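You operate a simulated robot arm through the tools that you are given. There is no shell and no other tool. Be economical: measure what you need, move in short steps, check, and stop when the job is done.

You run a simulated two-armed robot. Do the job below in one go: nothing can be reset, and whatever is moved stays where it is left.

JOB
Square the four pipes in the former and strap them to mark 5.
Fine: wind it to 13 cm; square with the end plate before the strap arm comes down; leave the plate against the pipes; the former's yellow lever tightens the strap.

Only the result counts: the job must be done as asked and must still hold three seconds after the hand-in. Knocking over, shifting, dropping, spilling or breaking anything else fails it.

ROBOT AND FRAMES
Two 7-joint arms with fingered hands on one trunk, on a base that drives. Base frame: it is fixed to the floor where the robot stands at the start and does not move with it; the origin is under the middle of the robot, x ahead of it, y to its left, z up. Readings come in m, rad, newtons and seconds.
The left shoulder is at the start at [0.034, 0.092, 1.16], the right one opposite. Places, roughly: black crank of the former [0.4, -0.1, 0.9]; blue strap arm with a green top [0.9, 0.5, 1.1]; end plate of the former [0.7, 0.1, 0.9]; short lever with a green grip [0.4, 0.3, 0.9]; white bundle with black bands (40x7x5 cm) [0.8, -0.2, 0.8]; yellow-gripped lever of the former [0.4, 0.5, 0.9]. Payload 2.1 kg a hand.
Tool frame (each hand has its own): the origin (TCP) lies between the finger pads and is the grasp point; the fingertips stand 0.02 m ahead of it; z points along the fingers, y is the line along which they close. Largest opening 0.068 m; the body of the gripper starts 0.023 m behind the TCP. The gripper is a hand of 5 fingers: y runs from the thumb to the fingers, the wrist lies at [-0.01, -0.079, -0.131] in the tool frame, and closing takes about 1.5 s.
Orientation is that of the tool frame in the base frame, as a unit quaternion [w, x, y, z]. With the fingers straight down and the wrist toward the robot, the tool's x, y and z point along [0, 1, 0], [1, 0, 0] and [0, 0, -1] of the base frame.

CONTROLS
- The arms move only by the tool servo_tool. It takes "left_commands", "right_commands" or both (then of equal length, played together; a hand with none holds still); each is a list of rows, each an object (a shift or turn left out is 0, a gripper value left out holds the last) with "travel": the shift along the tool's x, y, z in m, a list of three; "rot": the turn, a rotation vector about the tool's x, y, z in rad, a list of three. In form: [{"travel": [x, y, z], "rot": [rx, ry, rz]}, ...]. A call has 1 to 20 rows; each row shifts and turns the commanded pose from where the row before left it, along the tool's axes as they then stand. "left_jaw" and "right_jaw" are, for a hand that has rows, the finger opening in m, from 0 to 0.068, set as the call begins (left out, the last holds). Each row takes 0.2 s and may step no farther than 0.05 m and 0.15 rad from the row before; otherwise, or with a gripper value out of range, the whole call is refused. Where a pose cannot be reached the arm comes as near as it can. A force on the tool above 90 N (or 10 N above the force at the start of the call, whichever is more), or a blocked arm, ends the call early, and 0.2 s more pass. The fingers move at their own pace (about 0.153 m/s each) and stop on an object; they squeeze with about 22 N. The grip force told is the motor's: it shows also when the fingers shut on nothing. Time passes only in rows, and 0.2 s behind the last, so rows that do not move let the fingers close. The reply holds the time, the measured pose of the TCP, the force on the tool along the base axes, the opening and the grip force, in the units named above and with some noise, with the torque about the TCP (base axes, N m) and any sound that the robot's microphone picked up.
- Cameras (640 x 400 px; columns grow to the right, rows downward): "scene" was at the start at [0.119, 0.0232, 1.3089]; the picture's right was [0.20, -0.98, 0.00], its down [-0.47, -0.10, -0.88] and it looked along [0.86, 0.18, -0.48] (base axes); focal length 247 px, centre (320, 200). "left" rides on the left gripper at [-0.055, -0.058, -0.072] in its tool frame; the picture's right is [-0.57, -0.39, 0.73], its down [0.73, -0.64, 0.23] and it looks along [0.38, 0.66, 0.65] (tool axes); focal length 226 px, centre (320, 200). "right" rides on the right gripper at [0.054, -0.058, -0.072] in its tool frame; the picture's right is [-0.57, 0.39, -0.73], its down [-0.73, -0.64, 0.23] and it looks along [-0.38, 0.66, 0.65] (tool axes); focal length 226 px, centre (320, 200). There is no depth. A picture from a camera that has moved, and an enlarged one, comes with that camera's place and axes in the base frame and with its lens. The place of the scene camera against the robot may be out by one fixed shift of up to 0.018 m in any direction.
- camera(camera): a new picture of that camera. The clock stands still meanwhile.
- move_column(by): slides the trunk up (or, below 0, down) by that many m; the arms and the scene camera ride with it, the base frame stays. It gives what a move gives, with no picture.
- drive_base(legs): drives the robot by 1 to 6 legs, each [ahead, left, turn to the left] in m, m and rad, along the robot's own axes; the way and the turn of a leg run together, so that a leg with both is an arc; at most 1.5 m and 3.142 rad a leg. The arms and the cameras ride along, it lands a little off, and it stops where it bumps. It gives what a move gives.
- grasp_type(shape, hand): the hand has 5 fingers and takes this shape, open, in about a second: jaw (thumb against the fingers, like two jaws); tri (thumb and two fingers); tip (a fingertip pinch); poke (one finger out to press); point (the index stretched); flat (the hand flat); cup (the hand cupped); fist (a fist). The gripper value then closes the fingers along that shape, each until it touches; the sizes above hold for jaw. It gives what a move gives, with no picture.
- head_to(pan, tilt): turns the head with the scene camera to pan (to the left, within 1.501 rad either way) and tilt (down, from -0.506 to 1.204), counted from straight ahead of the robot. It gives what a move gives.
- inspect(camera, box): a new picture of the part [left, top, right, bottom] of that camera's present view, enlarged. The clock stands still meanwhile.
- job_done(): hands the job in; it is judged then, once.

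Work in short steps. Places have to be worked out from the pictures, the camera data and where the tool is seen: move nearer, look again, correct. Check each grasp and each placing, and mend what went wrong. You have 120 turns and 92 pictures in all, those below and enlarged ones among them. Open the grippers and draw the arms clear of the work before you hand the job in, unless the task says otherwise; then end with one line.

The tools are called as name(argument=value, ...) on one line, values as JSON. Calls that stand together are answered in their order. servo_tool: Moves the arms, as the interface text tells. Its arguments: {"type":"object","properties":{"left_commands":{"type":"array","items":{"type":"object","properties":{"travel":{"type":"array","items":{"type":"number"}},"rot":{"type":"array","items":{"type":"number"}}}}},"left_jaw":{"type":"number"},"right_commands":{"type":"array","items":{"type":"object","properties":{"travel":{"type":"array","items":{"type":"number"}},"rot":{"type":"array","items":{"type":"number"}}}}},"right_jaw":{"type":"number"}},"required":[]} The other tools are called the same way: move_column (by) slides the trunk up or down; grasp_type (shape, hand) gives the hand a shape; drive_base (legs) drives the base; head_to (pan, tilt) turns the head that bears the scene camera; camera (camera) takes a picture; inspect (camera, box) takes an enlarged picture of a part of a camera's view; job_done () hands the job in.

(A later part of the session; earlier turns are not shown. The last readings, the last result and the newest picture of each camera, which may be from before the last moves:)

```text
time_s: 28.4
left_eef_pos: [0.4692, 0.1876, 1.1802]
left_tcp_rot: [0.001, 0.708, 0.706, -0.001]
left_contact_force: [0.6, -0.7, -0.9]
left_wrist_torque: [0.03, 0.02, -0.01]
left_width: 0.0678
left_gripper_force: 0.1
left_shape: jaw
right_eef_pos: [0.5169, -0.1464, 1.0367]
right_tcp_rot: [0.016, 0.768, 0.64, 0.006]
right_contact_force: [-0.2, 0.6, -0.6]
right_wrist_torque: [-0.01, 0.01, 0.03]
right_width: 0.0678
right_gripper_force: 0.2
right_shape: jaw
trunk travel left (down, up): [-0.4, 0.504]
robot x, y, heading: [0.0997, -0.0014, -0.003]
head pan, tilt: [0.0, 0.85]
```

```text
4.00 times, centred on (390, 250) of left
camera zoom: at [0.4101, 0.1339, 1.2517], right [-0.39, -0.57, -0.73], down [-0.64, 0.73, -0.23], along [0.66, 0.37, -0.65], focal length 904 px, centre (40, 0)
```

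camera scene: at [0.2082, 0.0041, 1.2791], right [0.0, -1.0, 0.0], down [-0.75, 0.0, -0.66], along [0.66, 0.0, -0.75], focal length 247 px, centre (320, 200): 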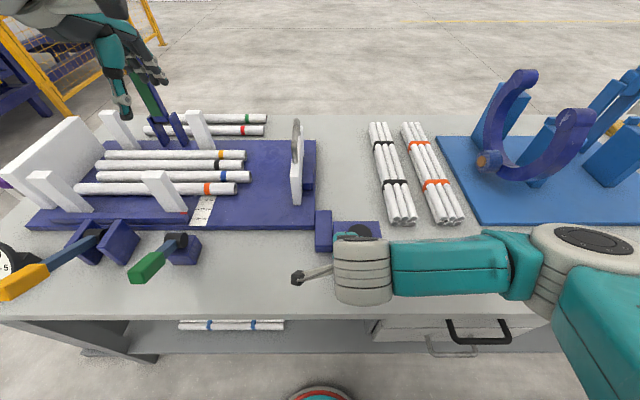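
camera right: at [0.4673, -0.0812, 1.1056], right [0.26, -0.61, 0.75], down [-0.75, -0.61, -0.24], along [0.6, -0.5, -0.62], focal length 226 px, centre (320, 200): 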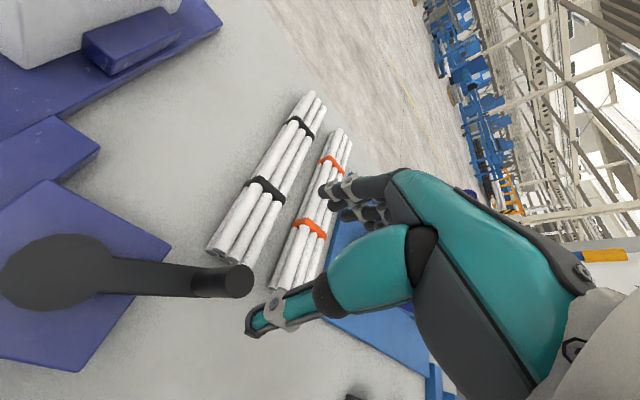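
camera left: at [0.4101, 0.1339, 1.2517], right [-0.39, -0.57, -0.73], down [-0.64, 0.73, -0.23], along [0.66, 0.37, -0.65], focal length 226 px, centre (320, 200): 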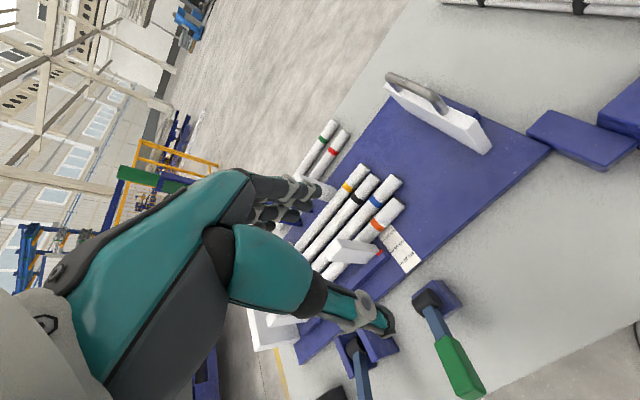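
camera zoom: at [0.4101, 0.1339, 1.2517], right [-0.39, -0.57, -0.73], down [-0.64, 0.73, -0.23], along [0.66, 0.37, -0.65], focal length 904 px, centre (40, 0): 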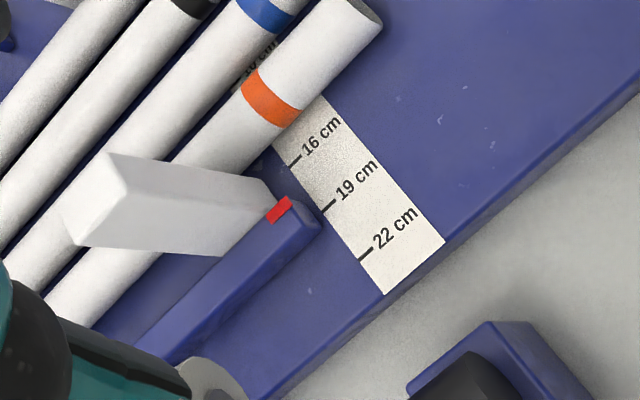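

From ray geometry: plate z≈0.818, pointer x≈0.599 → true reading ≈18.2 cm; about 135° more is needed. I rotate the hand to yaw ≈+25° before regripping.

servo_tool(right_commands=[{"rot": [0, 0, -0.124]}, {"rot": [0, 0, -0.124]}, {"rot": [0, 0, -0.124]}, {"rot": [0, 0, -0.124]}, {"rot": [0, 0, -0.124], "travel": [0, 0, 0.03]}, {}])

camera(camera="right")

```text
time_s: 29.8
left_eef_pos: [0.4687, 0.1872, 1.1801]
left_tcp_rot: [0.0, 0.709, 0.705, -0.001]
left_contact_force: [0.6, 1.0, -0.4]
left_wrist_torque: [-0.02, -0.01, -0.02]
left_width: 0.0677
left_gripper_force: 0.0
left_shape: jaw
right_eef_pos: [0.5191, -0.1458, 1.006]
right_tcp_rot: [0.017, 0.534, 0.845, 0.003]
right_contact_force: [0.1, 1.1, -0.8]
right_wrist_torque: [-0.01, -0.04, -0.03]
right_width: 0.0677
right_gripper_force: 0.0
right_shape: jaw
trunk travel left (down, up): [-0.4, 0.504]
robot x, y, heading: [0.0983, -0.0023, -0.005]
head pan, tilt: [0.0, 0.85]
```

```text
57 pictures are left
camera right: at [0.44, -0.1205, 1.0747], right [0.57, -0.33, 0.75], down [-0.26, -0.94, -0.22], along [0.78, -0.07, -0.62], focal length 226 px, centre (320, 200)
```

right: 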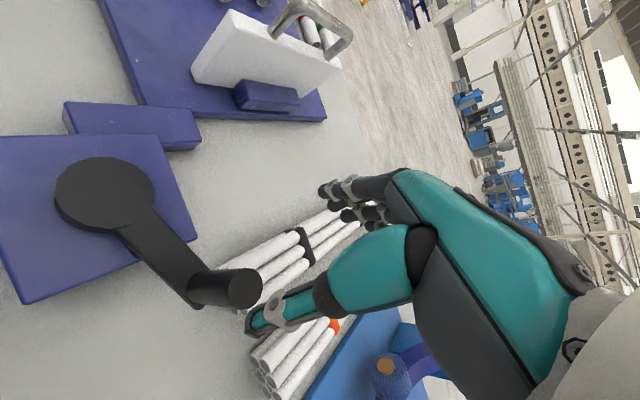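

Knob confirmed at (0.510,-0.167). I descend onto it and close.

servo_tool(right_commands=[{"travel": [-0.0151, -0.0171, 0.01]}, {"travel": [0, 0, 0.036]}, {"travel": [0, 0, 0.036]}, {}])

servo_tool(right_commands=[{}, {}, {}, {}, {}, {}, {}], right_jaw=0.0)

camera(camera="right")

```text
time_s: 30.8
left_eef_pos: [0.469, 0.1878, 1.1794]
left_tcp_rot: [0.0, 0.708, 0.706, 0.0]
left_contact_force: [0.0, -0.1, 1.1]
left_wrist_torque: [-0.01, 0.0, 0.03]
left_width: 0.0677
left_gripper_force: 0.0
left_shape: jaw
right_eef_pos: [0.5118, -0.1692, 0.9235]
right_tcp_rot: [0.017, 0.534, 0.845, 0.002]
right_contact_force: [-0.3, 0.0, -0.3]
right_wrist_torque: [-0.05, 0.0, 0.03]
right_width: 0.0677
right_gripper_force: 0.0
right_shape: jaw
trunk travel left (down, up): [-0.4, 0.504]
robot x, y, heading: [0.1008, 0.0001, -0.002]
head pan, tilt: [0.0, 0.85]
```

```text
time_s: 32.4
left_eef_pos: [0.4696, 0.1859, 1.1802]
left_tcp_rot: [-0.001, 0.708, 0.706, 0.0]
left_contact_force: [-0.3, 0.3, 0.5]
left_wrist_torque: [0.01, -0.01, -0.01]
left_width: 0.0679
left_gripper_force: 0.1
left_shape: jaw
right_eef_pos: [0.5145, -0.1699, 0.9243]
right_tcp_rot: [0.016, 0.535, 0.844, 0.002]
right_contact_force: [4.5, -8.6, -0.6]
right_wrist_torque: [-0.11, -0.1, -0.07]
right_width: 0.0071
right_gripper_force: 22.3
right_shape: jaw
trunk travel left (down, up): [-0.4, 0.504]
robot x, y, heading: [0.0989, 0.0015, -0.004]
head pan, tilt: [0.0, 0.85]
```

```text
56 pictures are left
camera right: at [0.4349, -0.1458, 0.9926], right [0.57, -0.34, 0.75], down [-0.26, -0.94, -0.22], along [0.78, -0.07, -0.62], focal length 226 px, centre (320, 200)
```

right: 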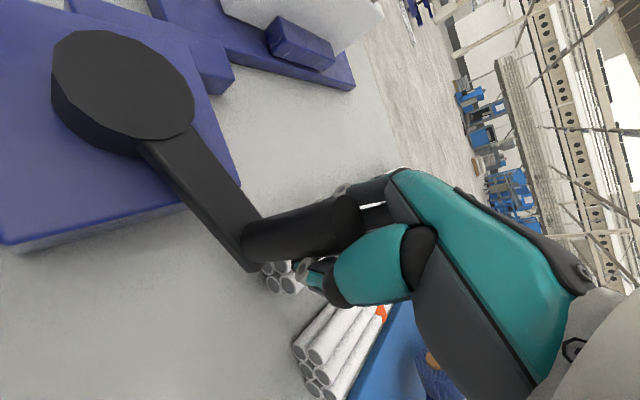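

The knob got squeezed out toward +y. I open, shift ~8 mm towards it and close again.

servo_tool(right_commands=[{}, {}, {}, {}, {"travel": [0.0085, 0.003, 0]}, {}], right_jaw=0.068)

servo_tool(right_commands=[{}, {}, {}, {}, {}, {}, {}], right_jaw=0.0)

```text
time_s: 33.8
left_eef_pos: [0.4692, 0.188, 1.1798]
left_tcp_rot: [0.001, 0.708, 0.706, 0.001]
left_contact_force: [-0.4, 0.1, -0.6]
left_wrist_torque: [-0.01, 0.01, -0.03]
left_width: 0.0677
left_gripper_force: 0.0
left_shape: jaw
right_eef_pos: [0.511, -0.1607, 0.9242]
right_tcp_rot: [0.017, 0.535, 0.845, 0.001]
right_contact_force: [0.6, -0.3, -0.3]
right_wrist_torque: [-0.01, -0.03, -0.03]
right_width: 0.0678
right_gripper_force: 0.1
right_shape: jaw
trunk travel left (down, up): [-0.4, 0.504]
robot x, y, heading: [0.0996, -0.0011, -0.003]
head pan, tilt: [0.0, 0.85]
```

```text
time_s: 35.4
left_eef_pos: [0.469, 0.188, 1.18]
left_tcp_rot: [0.0, 0.708, 0.706, 0.0]
left_contact_force: [-0.1, 0.0, 0.0]
left_wrist_torque: [0.0, -0.04, 0.04]
left_width: 0.0676
left_gripper_force: 0.1
left_shape: jaw
right_eef_pos: [0.5108, -0.1606, 0.9235]
right_tcp_rot: [0.017, 0.534, 0.845, 0.001]
right_contact_force: [-2.9, 3.2, -1.6]
right_wrist_torque: [0.03, 0.02, 0.04]
right_width: 0.0168
right_gripper_force: 22.0
right_shape: jaw
trunk travel left (down, up): [-0.4, 0.504]
robot x, y, heading: [0.097, 0.0024, -0.005]
head pan, tilt: [0.0, 0.85]
```

Firm grip (0.0168). I follow the arc from 294° to 344° (refit centre (0.476,-0.082), R 0.0865).

servo_tool(right_commands=[{"travel": [0.0009, 0.015, 0]}, {"travel": [0.0036, 0.0147, 0]}, {"travel": [0.0061, 0.0138, 0]}, {"travel": [0.0083, 0.0125, 0]}, {"travel": [0.0104, 0.0109, 0]}, {}])

camera(camera="right")

```text
time_s: 36.8
left_eef_pos: [0.4707, 0.1869, 1.1798]
left_tcp_rot: [0.0, 0.709, 0.705, -0.001]
left_contact_force: [0.1, -0.3, -0.1]
left_wrist_torque: [0.02, 0.0, 0.0]
left_width: 0.0677
left_gripper_force: 0.1
left_shape: jaw
right_eef_pos: [0.5594, -0.1054, 0.9262]
right_tcp_rot: [0.016, 0.535, 0.845, 0.001]
right_contact_force: [-3.3, -1.6, -17.6]
right_wrist_torque: [0.2, 0.01, 0.14]
right_width: 0.0129
right_gripper_force: 22.0
right_shape: jaw
trunk travel left (down, up): [-0.4, 0.504]
robot x, y, heading: [0.1014, -0.0037, -0.006]
head pan, tilt: [0.0, 0.85]
```

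```text
55 pictures are left
camera right: at [0.4809, -0.0797, 0.994], right [0.57, -0.33, 0.75], down [-0.26, -0.94, -0.22], along [0.78, -0.07, -0.62], focal length 226 px, centre (320, 200)
```

right: 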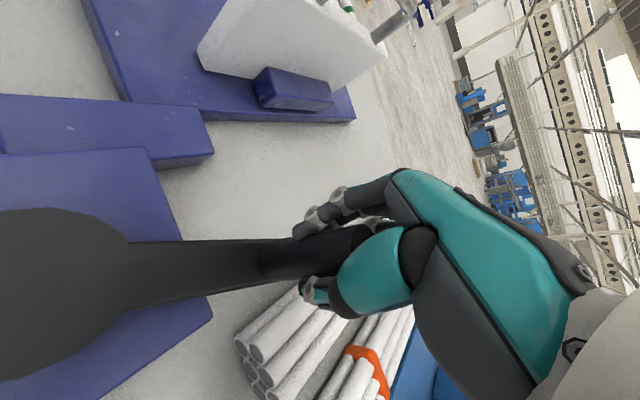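

Good progress (θ≈340°). Now I open, rise, and yaw to about −40° for the next stretch.

servo_tool(right_commands=[{}, {}, {}, {"travel": [0, 0, -0.04]}, {"travel": [0, 0, -0.04], "rot": [0, 0, 0.142]}, {"rot": [0, 0, 0.142]}, {"rot": [0, 0, 0.142]}, {"rot": [0, 0, 0.142]}, {"rot": [0, 0, 0.142]}, {"rot": [0, 0, 0.142]}, {"rot": [0, 0, 0.142]}, {"rot": [0, 0, 0.142]}, {}], right_jaw=0.068)

camera(camera="right")

```text
time_s: 39.6
left_eef_pos: [0.4699, 0.1871, 1.1797]
left_tcp_rot: [0.001, 0.708, 0.706, 0.0]
left_contact_force: [-0.1, -0.5, 0.1]
left_wrist_torque: [0.01, 0.0, 0.01]
left_width: 0.0677
left_gripper_force: 0.0
left_shape: jaw
right_eef_pos: [0.5576, -0.1029, 1.0056]
right_tcp_rot: [0.014, 0.906, 0.423, 0.011]
right_contact_force: [-0.6, 0.2, 0.3]
right_wrist_torque: [0.0, -0.02, 0.02]
right_width: 0.0679
right_gripper_force: 0.0
right_shape: jaw
trunk travel left (down, up): [-0.4, 0.504]
robot x, y, heading: [0.1021, -0.0027, -0.004]
head pan, tilt: [0.0, 0.85]
```

```text
54 pictures are left
camera right: at [0.5449, -0.0228, 1.0754], right [-0.09, -0.67, 0.74], down [-0.95, -0.16, -0.26], along [0.29, -0.72, -0.63], focal length 226 px, centre (320, 200)
```

right: 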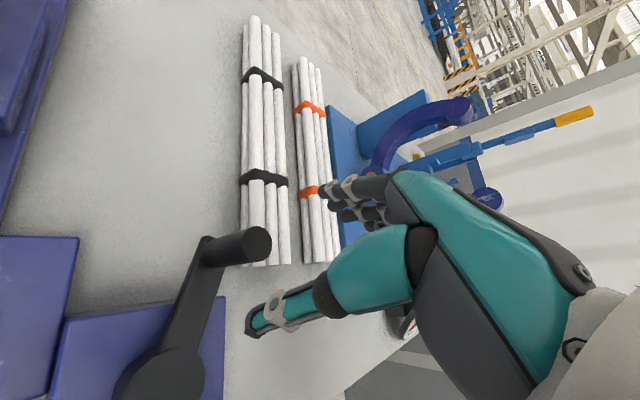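

Yaw −40° works. Knob at (0.565,-0.108). I descend and close.

servo_tool(right_commands=[{"travel": [0.0014, 0.0079, 0.01]}, {"travel": [0, 0, 0.036]}, {"travel": [0, 0, 0.036]}, {}])

servo_tool(right_commands=[{}, {}, {}, {}, {}, {}, {}], right_jaw=0.0)

camera(camera="right")

```text
time_s: 40.6
left_eef_pos: [0.4697, 0.1879, 1.1803]
left_tcp_rot: [0.001, 0.708, 0.706, -0.001]
left_contact_force: [-0.7, 0.3, 0.4]
left_wrist_torque: [0.01, -0.01, 0.02]
left_width: 0.0678
left_gripper_force: 0.1
left_shape: jaw
right_eef_pos: [0.5678, -0.1079, 0.9237]
right_tcp_rot: [0.014, 0.905, 0.424, 0.01]
right_contact_force: [-0.3, -0.6, 0.8]
right_wrist_torque: [0.02, -0.01, 0.02]
right_width: 0.068
right_gripper_force: 0.1
right_shape: jaw
trunk travel left (down, up): [-0.4, 0.504]
robot x, y, heading: [0.0987, 0.0008, 0.001]
head pan, tilt: [0.0, 0.85]
```

```text
time_s: 42.2
left_eef_pos: [0.4681, 0.1876, 1.1805]
left_tcp_rot: [0.001, 0.708, 0.706, -0.001]
left_contact_force: [0.0, -0.3, 0.3]
left_wrist_torque: [0.0, 0.0, 0.02]
left_width: 0.0676
left_gripper_force: 0.1
left_shape: jaw
right_eef_pos: [0.5668, -0.1072, 0.923]
right_tcp_rot: [0.013, 0.905, 0.425, 0.01]
right_contact_force: [-2.8, 0.6, -4.2]
right_wrist_torque: [0.0, 0.04, -0.02]
right_width: 0.0166
right_gripper_force: 22.3
right_shape: jaw
trunk travel left (down, up): [-0.4, 0.504]
robot x, y, heading: [0.0976, -0.0024, -0.006]
head pan, tilt: [0.0, 0.85]
```

```text
53 pictures are left
camera right: at [0.5553, -0.0275, 0.9934], right [-0.09, -0.67, 0.74], down [-0.95, -0.16, -0.26], along [0.29, -0.72, -0.63], focal length 226 px, centre (320, 200)
```

right: 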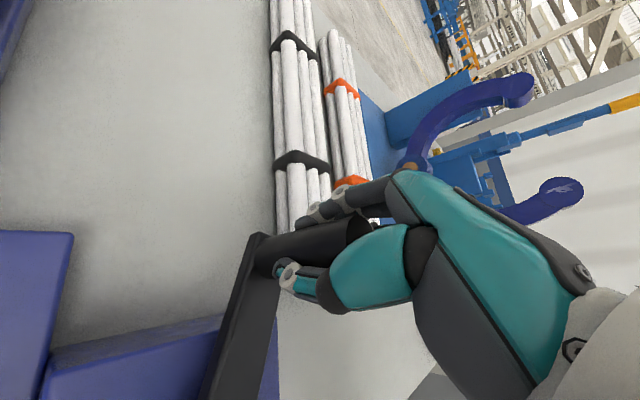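

Gripped. I follow the arc from −16° to +24°.

servo_tool(right_commands=[{"travel": [0.0137, -0.0077, 0]}, {"travel": [0.0122, -0.01, 0]}, {"travel": [0.0102, -0.0119, 0]}, {"travel": [0.008, -0.0135, 0]}, {}])

camera(camera="right")

inspect(camera="left", box=[330, 200, 450, 300])

```text
time_s: 43.4
left_eef_pos: [0.4722, 0.1873, 1.1804]
left_tcp_rot: [-0.001, 0.708, 0.706, -0.002]
left_contact_force: [-0.7, 0.2, -0.3]
left_wrist_torque: [0.01, 0.02, 0.01]
left_width: 0.0679
left_gripper_force: 0.1
left_shape: jaw
right_eef_pos: [0.5632, -0.0459, 0.922]
right_tcp_rot: [0.013, 0.905, 0.425, 0.01]
right_contact_force: [21.3, 3.1, 3.0]
right_wrist_torque: [-0.01, -0.51, 0.28]
right_width: 0.0154
right_gripper_force: 22.1
right_shape: jaw
trunk travel left (down, up): [-0.4, 0.504]
robot x, y, heading: [0.1009, 0.0001, -0.001]
head pan, tilt: [0.0, 0.85]
```

```text
52 pictures are left
camera right: at [0.5505, 0.0339, 0.9925], right [-0.09, -0.67, 0.74], down [-0.95, -0.16, -0.26], along [0.29, -0.72, -0.63], focal length 226 px, centre (320, 200)
```

right: 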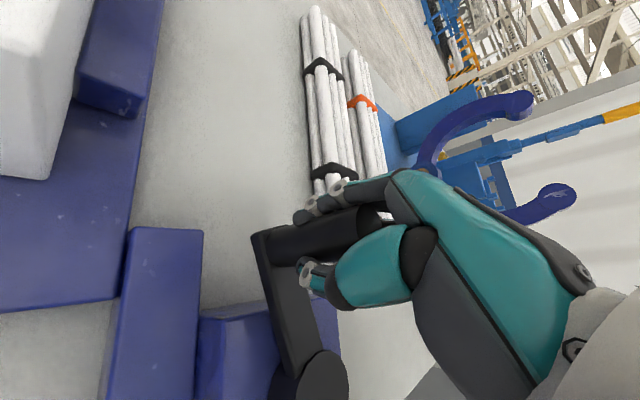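

```text
4.00 times, centred on (390, 250) of left
camera zoom: at [0.4128, 0.1346, 1.2509], right [-0.39, -0.57, -0.73], down [-0.64, 0.73, -0.23], along [0.66, 0.37, -0.65], focal length 904 px, centre (40, 0)
```

zoom: 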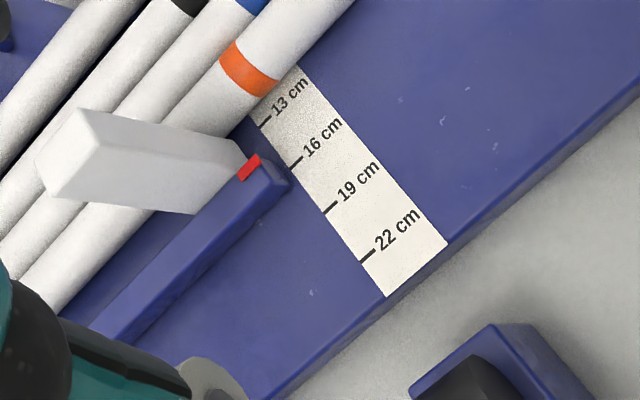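

The pointer reads ≈15.3 now; rate ≈0.0315 cm/deg, so ~73° more (to θ≈95°). I continue the arc to 74°.

servo_tool(right_commands=[{"travel": [0.0056, -0.0147, 0]}, {"travel": [0.0029, -0.0155, 0]}, {"travel": [0.0003, -0.0157, 0]}, {"travel": [-0.0025, -0.0154, 0]}, {"travel": [-0.0052, -0.0148, 0]}, {}])

camera(camera="right")

inspect(camera="left", box=[330, 200, 450, 300])

```text
time_s: 44.8
left_eef_pos: [0.4718, 0.1964, 1.1789]
left_tcp_rot: [0.002, 0.706, 0.708, -0.004]
left_contact_force: [0.2, 0.2, 0.5]
left_wrist_torque: [-0.01, 0.01, 0.0]
left_width: 0.0677
left_gripper_force: 0.0
left_shape: jaw
right_eef_pos: [0.5072, 0.0114, 0.9198]
right_tcp_rot: [0.013, 0.903, 0.429, 0.01]
right_contact_force: [27.2, 49.1, 15.1]
right_wrist_torque: [-0.08, -0.14, 0.96]
right_width: 0.0131
right_gripper_force: 21.8
right_shape: jaw
trunk travel left (down, up): [-0.4, 0.504]
robot x, y, heading: [0.1006, -0.0008, -0.001]
head pan, tilt: [0.0, 0.85]
```

```text
50 pictures are left
camera right: at [0.4943, 0.0914, 0.9896], right [-0.08, -0.67, 0.74], down [-0.95, -0.17, -0.26], along [0.3, -0.72, -0.63], focal length 226 px, centre (320, 200)
```

right: 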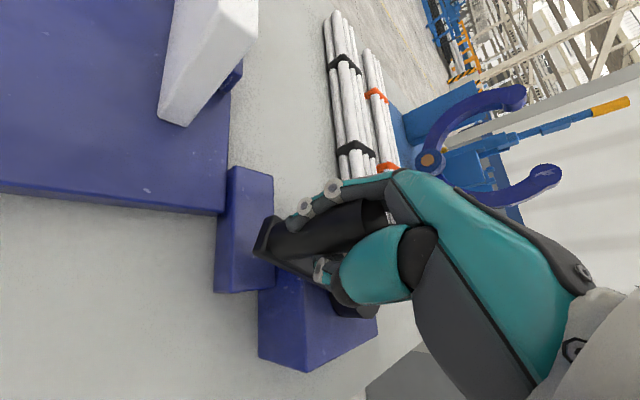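

```text
4.00 times, centred on (390, 250) of left
camera zoom: at [0.413, 0.1429, 1.2502], right [-0.39, -0.57, -0.72], down [-0.64, 0.73, -0.23], along [0.66, 0.37, -0.65], focal length 904 px, centre (40, 0)
```

zoom: 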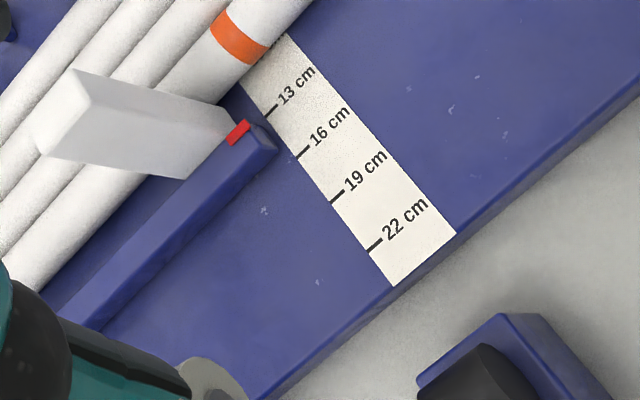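

The reading is now ≈13.5 (with the pointer ~2 cm above the scale plane). I turn ~8–10° more, with a slightly larger y, and re-measure.

servo_tool(right_commands=[{"travel": [0.0003, -0.0075, 0]}, {"travel": [0.0002, -0.0075, 0]}, {}])

inspect(camera="left", box=[350, 190, 430, 260])

```text
time_s: 45.6
left_eef_pos: [0.4692, 0.1927, 1.1795]
left_tcp_rot: [0.001, 0.708, 0.706, -0.002]
left_contact_force: [-1.0, 1.6, -0.3]
left_wrist_torque: [-0.04, 0.03, -0.03]
left_width: 0.0678
left_gripper_force: 0.1
left_shape: jaw
right_eef_pos: [0.4915, 0.0178, 0.9185]
right_tcp_rot: [0.013, 0.905, 0.425, 0.009]
right_contact_force: [9.6, 39.8, 0.3]
right_wrist_torque: [0.32, -0.22, 0.54]
right_width: 0.0117
right_gripper_force: 21.9
right_shape: jaw
trunk travel left (down, up): [-0.4, 0.504]
robot x, y, heading: [0.1013, 0.0035, -0.004]
head pan, tilt: [0.0, 0.85]
```

```text
5.71 times, centred on (390, 225) of left
camera zoom: at [0.4104, 0.1398, 1.2505], right [-0.39, -0.57, -0.72], down [-0.64, 0.73, -0.23], along [0.66, 0.37, -0.65], focal length 1292 px, centre (-80, 57)
```

zoom: 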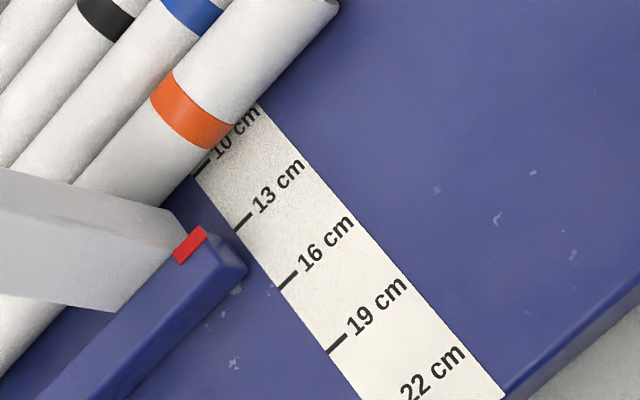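

Reading ≈13.2 if the mark is 2 cm above the scale. I zoom in strongly to determine the beam's height.

inspect(camera="left", box=[372, 208, 404, 228])

inspect(camera="scene", box=[155, 160, 225, 205])

```text
16.00 times, centred on (388, 218) of left
camera zoom: at [0.4104, 0.1398, 1.2505], right [-0.39, -0.57, -0.72], down [-0.64, 0.73, -0.23], along [0.66, 0.37, -0.65], focal length 3617 px, centre (-768, -88)
```

zoom: 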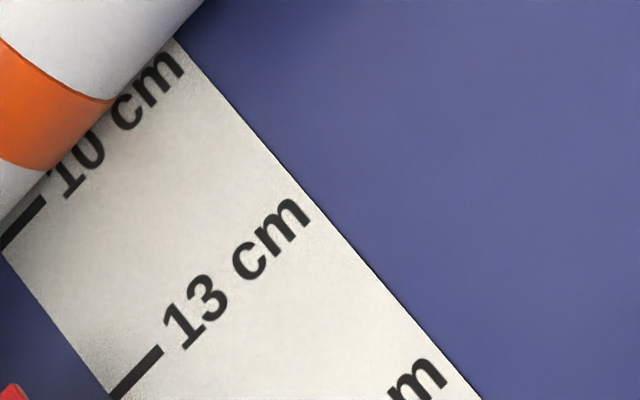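

```text
8.89 times, centred on (190, 182) of scene
camera zoom: at [0.2084, 0.0103, 1.2789], right [0.0, -1.0, 0.0], down [-0.75, 0.0, -0.66], along [0.66, -0.01, -0.75], focal length 2198 px, centre (1476, 356)
```

zoom: 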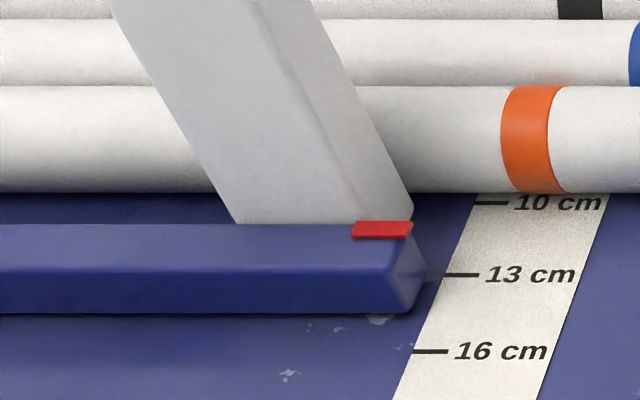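

Cross-checks give 13.0–13.3; I need a more vertical view. I move the left hand forward so its camera is nearly over the scale.

servo_tool(left_commands=[{"travel": [0.012, 0.03, 0]}, {"travel": [0.012, 0.03, 0]}, {"travel": [0.012, 0.03, 0]}, {"travel": [0.012, 0.03, 0]}, {"travel": [0, 0.03, 0]}, {}])

camera(camera="left")

```text
time_s: 47.0
left_eef_pos: [0.6036, 0.2357, 1.172]
left_tcp_rot: [0.001, 0.708, 0.706, -0.002]
left_contact_force: [-0.4, -0.6, -0.5]
left_wrist_torque: [-0.02, -0.02, -0.01]
left_width: 0.0676
left_gripper_force: 0.1
left_shape: jaw
left hand out of reach, approached as far as the arm can: row 5
right_eef_pos: [0.4943, 0.0166, 0.9184]
right_tcp_rot: [0.014, 0.905, 0.426, 0.008]
right_contact_force: [12.0, 39.1, -7.2]
right_wrist_torque: [0.43, -0.08, 0.49]
right_width: 0.0118
right_gripper_force: 22.1
right_shape: jaw
trunk travel left (down, up): [-0.4, 0.504]
robot x, y, heading: [0.1, -0.0011, -0.003]
head pan, tilt: [0.0, 0.85]
```

```text
45 pictures are left
camera left: at [0.5438, 0.1824, 1.243], right [-0.39, -0.57, -0.72], down [-0.64, 0.73, -0.23], along [0.66, 0.37, -0.65], focal length 226 px, centre (320, 200)
```

left: 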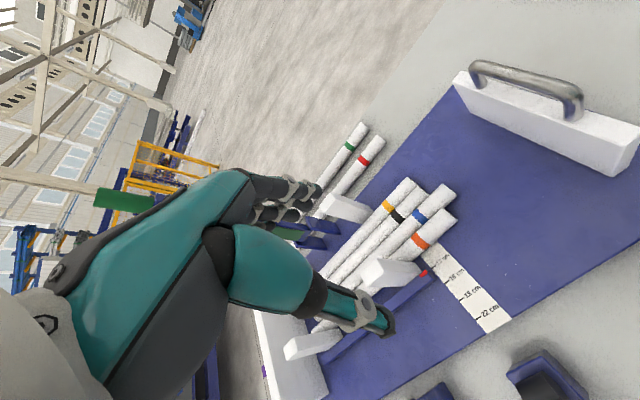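

inspect(camera="left", box=[400, 240, 480, 290])

```text
8.00 times, centred on (440, 265) of left
camera zoom: at [0.5438, 0.1824, 1.243], right [-0.39, -0.57, -0.72], down [-0.64, 0.73, -0.23], along [0.66, 0.37, -0.65], focal length 1808 px, centre (-640, -320)
```

zoom: 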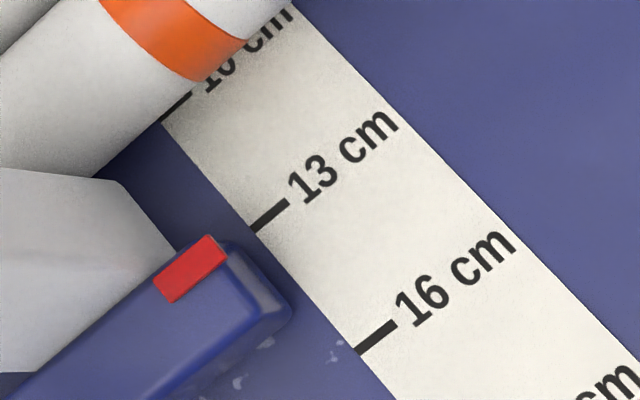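

From this near-vertical view the reading is ≈13.35. I turn ~11° more.

servo_tool(right_commands=[{"travel": [-0.003, -0.008, 0]}, {"travel": [-0.0058, -0.0071, 0]}, {}])

inspect(camera="left", box=[400, 240, 480, 290])

camera(camera="right")

```text
time_s: 47.8
left_eef_pos: [0.6022, 0.2354, 1.1706]
left_tcp_rot: [0.001, 0.709, 0.706, -0.002]
left_contact_force: [0.5, 0.4, -0.5]
left_wrist_torque: [-0.01, -0.03, 0.0]
left_width: 0.0677
left_gripper_force: 0.0
left_shape: jaw
right_eef_pos: [0.4752, 0.0176, 0.9191]
right_tcp_rot: [0.014, 0.905, 0.425, 0.01]
right_contact_force: [5.9, 32.8, -5.6]
right_wrist_torque: [0.14, -0.08, 0.53]
right_width: 0.0112
right_gripper_force: 22.4
right_shape: jaw
trunk travel left (down, up): [-0.4, 0.504]
robot x, y, heading: [0.1017, 0.0005, -0.005]
head pan, tilt: [0.0, 0.85]
```

```text
8.00 times, centred on (440, 265) of left
camera zoom: at [0.5426, 0.1818, 1.2434], right [-0.39, -0.57, -0.72], down [-0.64, 0.73, -0.23], along [0.66, 0.37, -0.65], focal length 1808 px, centre (-640, -320)
```

zoom: 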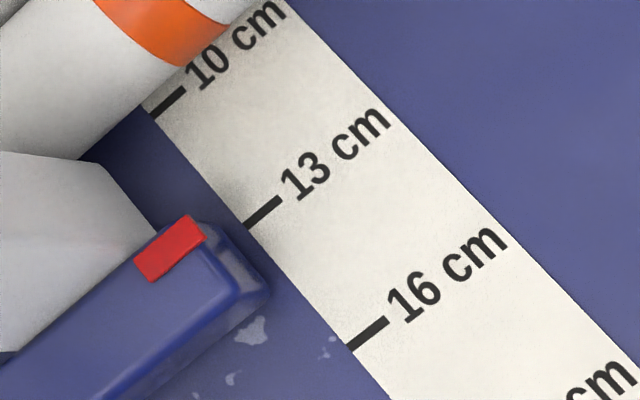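

```text
42 pictures are left
camera right: at [0.4636, 0.0989, 0.9886], right [-0.09, -0.67, 0.74], down [-0.95, -0.16, -0.25], along [0.29, -0.72, -0.63], focal length 226 px, centre (320, 200)
```

right: 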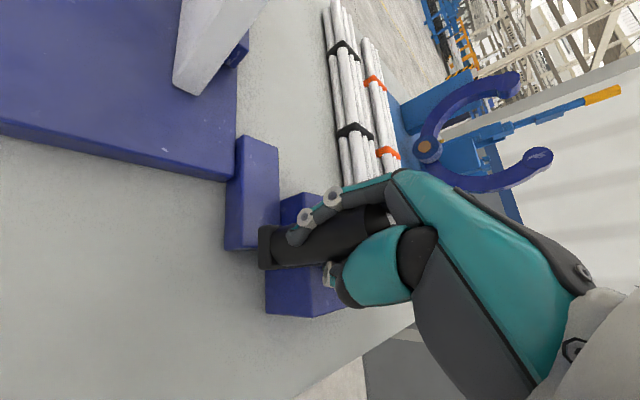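

The reading is ≈12.97 — on target. I release the knob and rise, then recheck.

servo_tool(right_commands=[{}, {}, {}, {"travel": [0, 0, -0.04]}, {"travel": [0, 0, -0.05]}, {"travel": [0, 0, -0.05]}, {}], right_jaw=0.068)

inspect(camera="left", box=[400, 240, 480, 290])

camera(camera="scene")

```text
time_s: 49.4
left_eef_pos: [0.6002, 0.2304, 1.1725]
left_tcp_rot: [0.0, 0.708, 0.706, -0.001]
left_contact_force: [-0.9, -0.8, 0.4]
left_wrist_torque: [0.01, -0.01, 0.0]
left_width: 0.0677
left_gripper_force: 0.0
left_shape: jaw
right_eef_pos: [0.4727, 0.0184, 1.0601]
right_tcp_rot: [0.014, 0.906, 0.424, 0.011]
right_contact_force: [-0.1, 0.8, 0.4]
right_wrist_torque: [0.03, -0.06, 0.01]
right_width: 0.0675
right_gripper_force: 0.1
right_shape: jaw
trunk travel left (down, up): [-0.4, 0.504]
robot x, y, heading: [0.0992, 0.0015, -0.003]
head pan, tilt: [0.0, 0.85]
```

```text
8.00 times, centred on (440, 265) of left
camera zoom: at [0.5417, 0.1773, 1.2445], right [-0.39, -0.57, -0.73], down [-0.64, 0.73, -0.23], along [0.66, 0.37, -0.65], focal length 1808 px, centre (-640, -320)
```

zoom: 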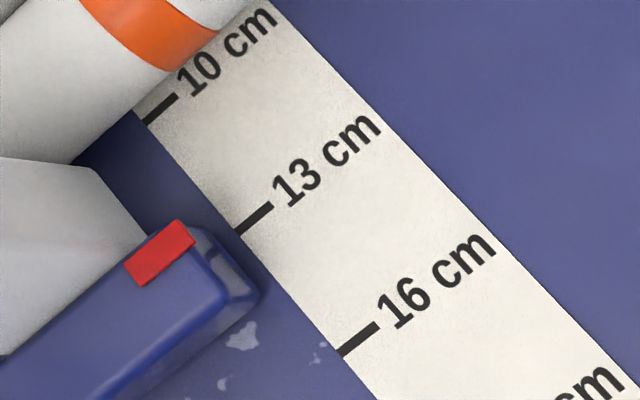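

```text
40 pictures are left
camera scene: at [0.2082, 0.0042, 1.2791], right [0.0, -1.0, 0.0], down [-0.75, 0.0, -0.66], along [0.66, 0.0, -0.75], focal length 247 px, centre (320, 200)
```

scene: 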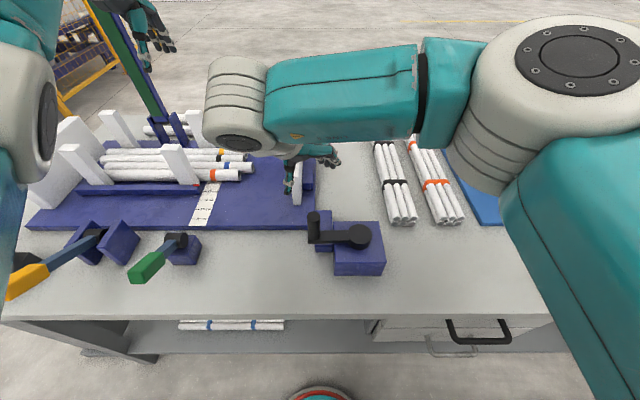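

Crank holds at ≈12.9–13.0. Next the end plate: I unyaw the right hand, shift it right and view the plate.

servo_tool(right_commands=[{"rot": [0, 0, -0.142], "travel": [-0.03, 0, 0]}, {"rot": [0, 0, -0.142], "travel": [-0.03, 0, 0]}, {"rot": [0, 0, -0.142], "travel": [-0.03, 0, 0]}, {"rot": [0, 0, -0.142], "travel": [-0.01, 0, 0]}, {"rot": [0, 0, -0.13], "travel": [0, 0, -0.02]}, {}])

camera(camera="right")

inspect(camera="scene", box=[180, 100, 340, 230])

```text
time_s: 50.8
left_eef_pos: [0.6011, 0.2313, 1.1737]
left_tcp_rot: [0.001, 0.708, 0.706, -0.001]
left_contact_force: [0.1, -0.1, -0.2]
left_wrist_torque: [-0.03, -0.02, 0.01]
left_width: 0.0679
left_gripper_force: 0.1
left_shape: jaw
right_eef_pos: [0.4202, -0.0698, 1.0789]
right_tcp_rot: [0.016, 0.705, 0.709, 0.005]
right_contact_force: [0.0, -0.4, -0.3]
right_wrist_torque: [-0.01, 0.01, 0.02]
right_width: 0.0676
right_gripper_force: 0.0
right_shape: jaw
trunk travel left (down, up): [-0.4, 0.504]
robot x, y, heading: [0.0971, 0.0004, -0.007]
head pan, tilt: [0.0, 0.85]
```

```text
39 pictures are left
camera right: at [0.3592, -0.014, 1.1476], right [0.37, -0.55, 0.75], down [-0.63, -0.74, -0.24], along [0.68, -0.38, -0.62], focal length 226 px, centre (320, 200)
```

right: 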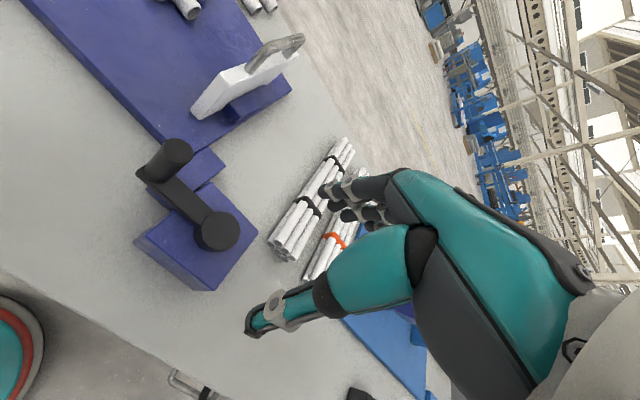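

```text
3.08 times, centred on (260, 165) of scene
camera zoom: at [0.2082, 0.004, 1.2791], right [0.0, -1.0, 0.0], down [-0.75, 0.0, -0.66], along [0.66, 0.0, -0.75], focal length 761 px, centre (505, 308)
```

zoom: 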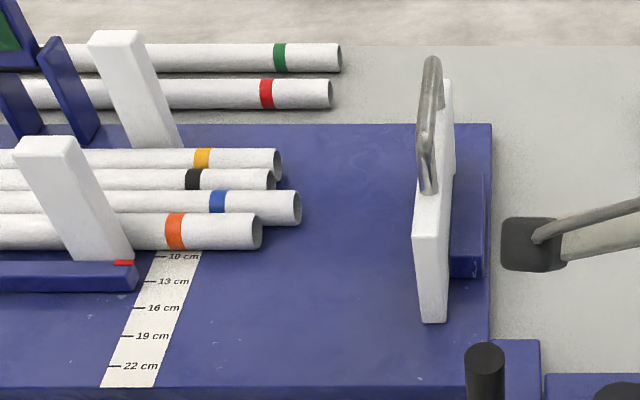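

Plate: spans x≈0.60–0.80, face y≈0.055, z 0.82–0.91, with a carriage block on its −y side. I drive 4 cm ahead and 10 cm left so the right hand can push the plate squarely.

drive_base(legs=[[0, 0.1, 0], [0.04, 0, 0]])

servo_tool(right_commands=[{"travel": [-0.02, 0.04, 0], "rot": [0, 0, 0]}, {"travel": [-0.02, 0.04, 0]}, {"travel": [-0.02, 0.04, 0]}, {"travel": [-0.02, 0.04, 0]}, {"travel": [0, 0.03, 0]}, {}], right_jaw=0.0)

camera(camera="right")

```text
time_s: 52.5
left_eef_pos: [0.6422, 0.3315, 1.1727]
left_tcp_rot: [0.001, 0.708, 0.706, 0.0]
left_contact_force: [-0.3, -0.2, -0.1]
left_wrist_torque: [-0.02, -0.02, -0.02]
left_width: 0.068
left_gripper_force: 0.1
left_shape: jaw
right_eef_pos: [0.4616, 0.032, 1.0786]
right_tcp_rot: [0.016, 0.705, 0.709, 0.006]
right_contact_force: [0.8, -0.7, 0.4]
right_wrist_torque: [0.02, 0.02, 0.02]
right_width: 0.0674
right_gripper_force: 0.1
right_shape: jaw
trunk travel left (down, up): [-0.4, 0.504]
robot x, y, heading: [0.1378, 0.0991, -0.005]
head pan, tilt: [0.0, 0.85]
```

```text
time_s: 53.9
left_eef_pos: [0.6422, 0.3327, 1.173]
left_tcp_rot: [0.0, 0.708, 0.706, 0.0]
left_contact_force: [0.8, 0.3, -0.2]
left_wrist_torque: [-0.01, -0.03, 0.0]
left_width: 0.0678
left_gripper_force: 0.1
left_shape: jaw
right_eef_pos: [0.6522, -0.0466, 1.0852]
right_tcp_rot: [0.017, 0.705, 0.709, 0.005]
right_contact_force: [0.1, 0.7, -0.1]
right_wrist_torque: [-0.01, 0.03, 0.03]
right_width: 0.0
right_gripper_force: 22.4
right_shape: jaw
trunk travel left (down, up): [-0.4, 0.504]
robot x, y, heading: [0.1404, 0.1041, -0.004]
head pan, tilt: [0.0, 0.85]
```

```text
37 pictures are left
camera right: at [0.591, 0.0085, 1.1543], right [0.37, -0.55, 0.75], down [-0.63, -0.74, -0.24], along [0.68, -0.38, -0.62], focal length 226 px, centre (320, 200)
```

right: 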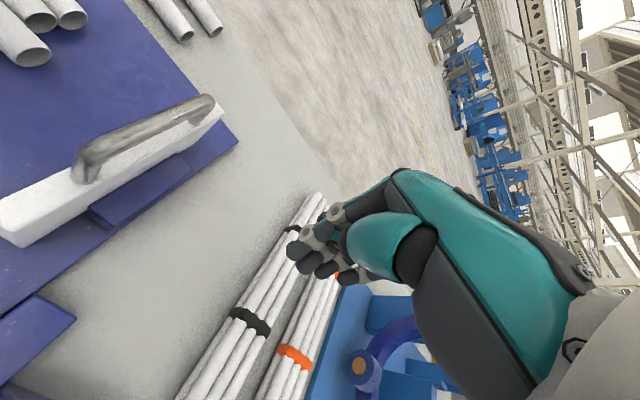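

There's clear table below the hand. I descend to z≈0.88 beside the plate, fingers closed.

servo_tool(right_commands=[{"travel": [0, 0, 0.04]}, {"travel": [0, 0, 0.04]}, {"travel": [0, 0, 0.04]}, {"travel": [0, 0, 0.04]}, {"travel": [0, 0, 0.04]}, {}])

camera(camera="right")

```text
time_s: 55.2
left_eef_pos: [0.6418, 0.3317, 1.1728]
left_tcp_rot: [0.0, 0.708, 0.706, -0.001]
left_contact_force: [-0.3, -0.9, 0.9]
left_wrist_torque: [-0.05, 0.0, 0.03]
left_width: 0.0676
left_gripper_force: 0.1
left_shape: jaw
right_eef_pos: [0.651, -0.0511, 0.8792]
right_tcp_rot: [0.016, 0.706, 0.708, 0.006]
right_contact_force: [0.1, 0.3, 0.0]
right_wrist_torque: [0.0, 0.02, -0.06]
right_width: 0.0001
right_gripper_force: 21.8
right_shape: jaw
right hand out of reach, approached as far as the arm can: row 5
trunk travel left (down, up): [-0.4, 0.504]
robot x, y, heading: [0.1432, 0.1003, -0.007]
head pan, tilt: [0.0, 0.85]
```

```text
36 pictures are left
camera right: at [0.5899, 0.004, 0.9483], right [0.37, -0.55, 0.75], down [-0.63, -0.74, -0.24], along [0.68, -0.38, -0.62], focal length 226 px, centre (320, 200)
```

right: 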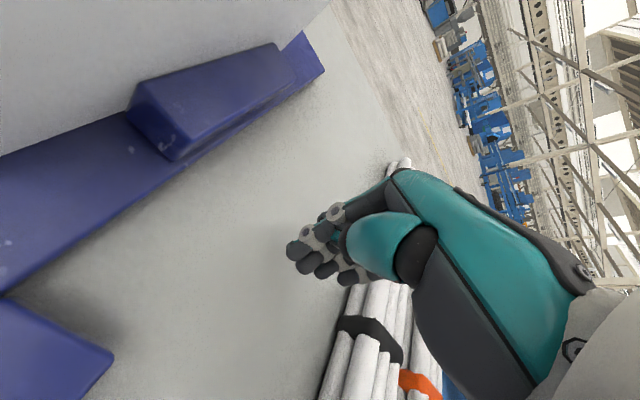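

Position fine. I push in +y in steps.

servo_tool(right_commands=[{"travel": [0.03, 0, 0]}, {"travel": [0.03, 0, 0]}, {"travel": [0.02, 0, 0]}, {"travel": [0.02, 0, 0]}, {"travel": [0.02, 0, 0]}, {"travel": [0.02, 0, 0]}, {}])

camera(camera="scene")

```text
time_s: 56.9
left_eef_pos: [0.6427, 0.3324, 1.1727]
left_tcp_rot: [0.001, 0.709, 0.706, -0.001]
left_contact_force: [0.7, 0.5, -0.3]
left_wrist_torque: [0.02, -0.02, 0.0]
left_width: 0.0675
left_gripper_force: 0.0
left_shape: jaw
right_eef_pos: [0.6261, 0.0763, 0.8646]
right_tcp_rot: [0.016, 0.706, 0.708, 0.005]
right_contact_force: [0.4, -0.9, 1.1]
right_wrist_torque: [0.08, 0.07, 0.0]
right_width: 0.0
right_gripper_force: 21.9
right_shape: jaw
right hand out of reach, approached as far as the arm can: row 3, 4, 5, 6
trunk travel left (down, up): [-0.4, 0.504]
robot x, y, heading: [0.1386, 0.1004, -0.004]
head pan, tilt: [0.0, 0.85]
```

```text
35 pictures are left
camera scene: at [0.2494, 0.1052, 1.2791], right [0.0, -1.0, 0.0], down [-0.75, 0.0, -0.66], along [0.66, 0.0, -0.75], focal length 247 px, centre (320, 200)
```

scene: 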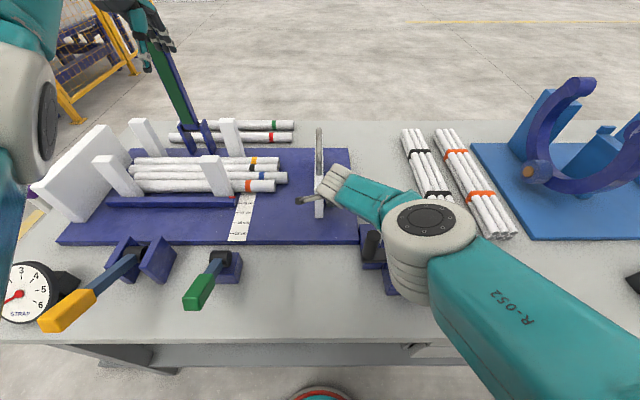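

The plate slid ~5 cm with little force; reach drifted. I drive the base 8 cm left (which pushes the plate too) and restore height.

drive_base(legs=[[0, 0.08, 0]])

servo_tool(right_commands=[{"travel": [-0.02, 0, -0.015]}, {"travel": [-0.01, 0.025, 0]}, {}])

camera(camera="right")

```text
time_s: 57.9
left_eef_pos: [0.642, 0.4135, 1.1724]
left_tcp_rot: [0.001, 0.708, 0.706, -0.001]
left_contact_force: [0.6, -0.2, 0.1]
left_wrist_torque: [-0.01, 0.0, -0.03]
left_width: 0.0678
left_gripper_force: 0.1
left_shape: jaw
right_eef_pos: [0.627, 0.1572, 0.8648]
right_tcp_rot: [0.017, 0.706, 0.708, 0.005]
right_contact_force: [0.4, -0.5, 0.7]
right_wrist_torque: [0.0, 0.0, 0.02]
right_width: 0.0
right_gripper_force: 21.7
right_shape: jaw
trunk travel left (down, up): [-0.4, 0.504]
robot x, y, heading: [0.1401, 0.182, -0.001]
head pan, tilt: [0.0, 0.85]
```

```text
time_s: 58.7
left_eef_pos: [0.6431, 0.4122, 1.1719]
left_tcp_rot: [0.001, 0.708, 0.706, 0.0]
left_contact_force: [0.0, 0.2, 0.7]
left_wrist_torque: [0.0, 0.0, 0.01]
left_width: 0.0678
left_gripper_force: 0.1
left_shape: jaw
right_eef_pos: [0.6426, 0.1259, 0.8807]
right_tcp_rot: [0.016, 0.706, 0.708, 0.005]
right_contact_force: [0.3, -0.1, 0.4]
right_wrist_torque: [0.0, -0.01, 0.01]
right_width: 0.0
right_gripper_force: 21.6
right_shape: jaw
right hand out of reach, approached as far as the arm can: row 2
trunk travel left (down, up): [-0.4, 0.504]
robot x, y, heading: [0.1413, 0.18, -0.003]
head pan, tilt: [0.0, 0.85]
```

```text
34 pictures are left
camera right: at [0.5816, 0.1809, 0.9484], right [0.37, -0.55, 0.75], down [-0.63, -0.74, -0.24], along [0.68, -0.38, -0.62], focal length 226 px, centre (320, 200)
```

right: 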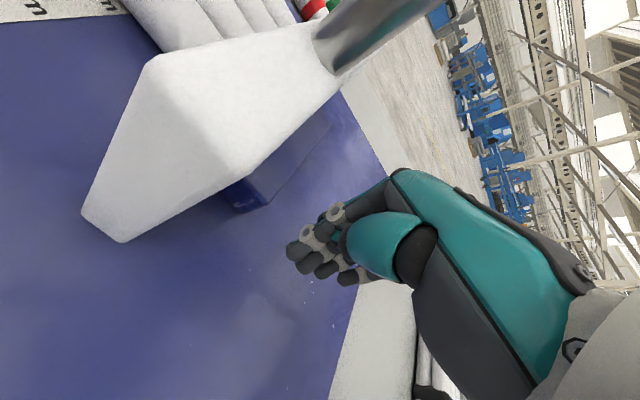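

Plate is ahead of the fingers. I drive 8 cm left to push the plate onto the pipes, then look.

drive_base(legs=[[0, 0.09, 0]])

camera(camera="scene")

```text
time_s: 59.8
left_eef_pos: [0.6423, 0.4783, 1.174]
left_tcp_rot: [0.0, 0.708, 0.706, 0.0]
left_contact_force: [-0.2, -0.3, -0.1]
left_wrist_torque: [0.0, -0.01, 0.02]
left_width: 0.0675
left_gripper_force: 0.0
left_shape: jaw
right_eef_pos: [0.643, 0.191, 0.8787]
right_tcp_rot: [0.015, 0.705, 0.709, 0.005]
right_contact_force: [-0.2, 0.4, 0.5]
right_wrist_torque: [0.03, -0.01, 0.01]
right_width: 0.0
right_gripper_force: 21.7
right_shape: jaw
trunk travel left (down, up): [-0.4, 0.504]
robot x, y, heading: [0.1433, 0.2473, -0.006]
head pan, tilt: [0.0, 0.85]
stopped in leg 1: the robot was blocked; the commanded pose is now the measured one
```

```text
33 pictures are left
camera scene: at [0.2497, 0.2516, 1.2791], right [0.0, -1.0, 0.0], down [-0.75, 0.0, -0.66], along [0.66, 0.0, -0.75], focal length 247 px, centre (320, 200)
```

scene: 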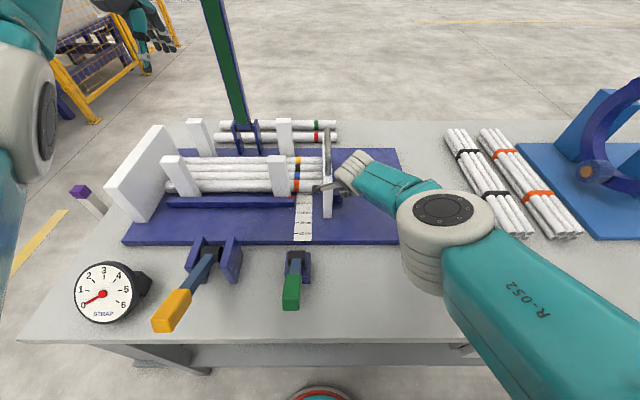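

The drive stopped with the plate on the pipes. I zoom in on the pipe ends.

inspect(camera="scene", box=[100, 110, 360, 250])

camera(camera="left")

```text
2.46 times, centred on (230, 180) of scene
camera zoom: at [0.2497, 0.2516, 1.2791], right [0.0, -1.0, 0.0], down [-0.75, 0.0, -0.66], along [0.66, 0.0, -0.75], focal length 609 px, centre (542, 249)
```

zoom: 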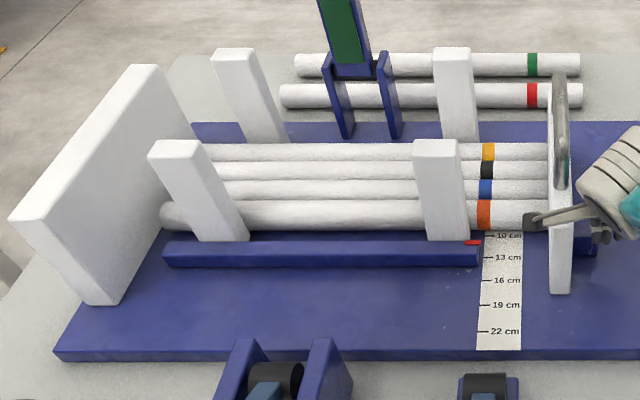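

```text
31 pictures are left
camera left: at [0.5833, 0.4248, 1.2447], right [-0.39, -0.57, -0.73], down [-0.64, 0.73, -0.23], along [0.67, 0.37, -0.65], focal length 226 px, centre (320, 200)
```

left: 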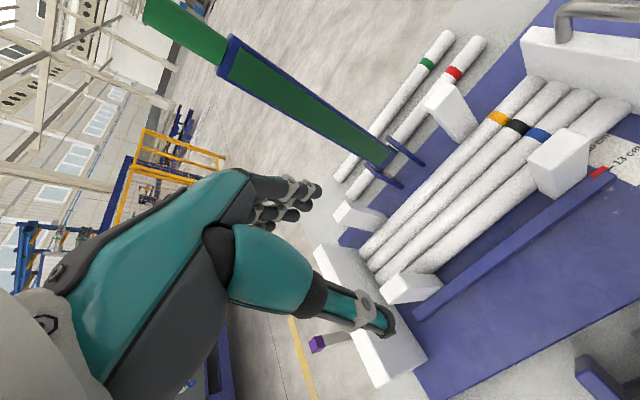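

The colour bands are in line now. I push lightly by arm to see whether the pipes are already solid against the end wall.

servo_tool(right_commands=[{"travel": [0.005, 0, 0]}, {"travel": [0.005, 0, 0]}, {"travel": [0.005, 0, 0]}, {"travel": [0.005, 0, 0]}, {}])

inspect(camera="scene", box=[100, 140, 350, 240])

```text
time_s: 61.0
left_eef_pos: [0.6422, 0.4788, 1.172]
left_tcp_rot: [0.001, 0.708, 0.707, 0.0]
left_contact_force: [-0.1, 0.5, 0.2]
left_wrist_torque: [-0.03, 0.0, 0.02]
left_width: 0.0674
left_gripper_force: 0.0
left_shape: jaw
right_eef_pos: [0.6395, 0.2055, 0.8784]
right_tcp_rot: [0.016, 0.705, 0.709, 0.005]
right_contact_force: [1.5, -4.4, 0.6]
right_wrist_torque: [0.19, 0.11, 0.04]
right_width: 0.0002
right_gripper_force: 22.4
right_shape: jaw
right hand out of reach, approached as far as the arm can: row 4
trunk travel left (down, up): [-0.4, 0.504]
robot x, y, heading: [0.1456, 0.2466, 0.002]
head pan, tilt: [0.0, 0.85]
```

```text
2.56 times, centred on (225, 190) of scene
camera zoom: at [0.25, 0.2518, 1.2791], right [0.0, -1.0, 0.0], down [-0.75, 0.0, -0.66], along [0.66, 0.0, -0.75], focal length 633 px, centre (563, 226)
```

zoom: 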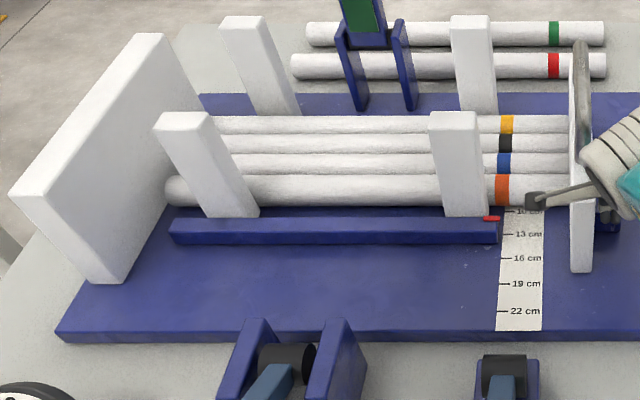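

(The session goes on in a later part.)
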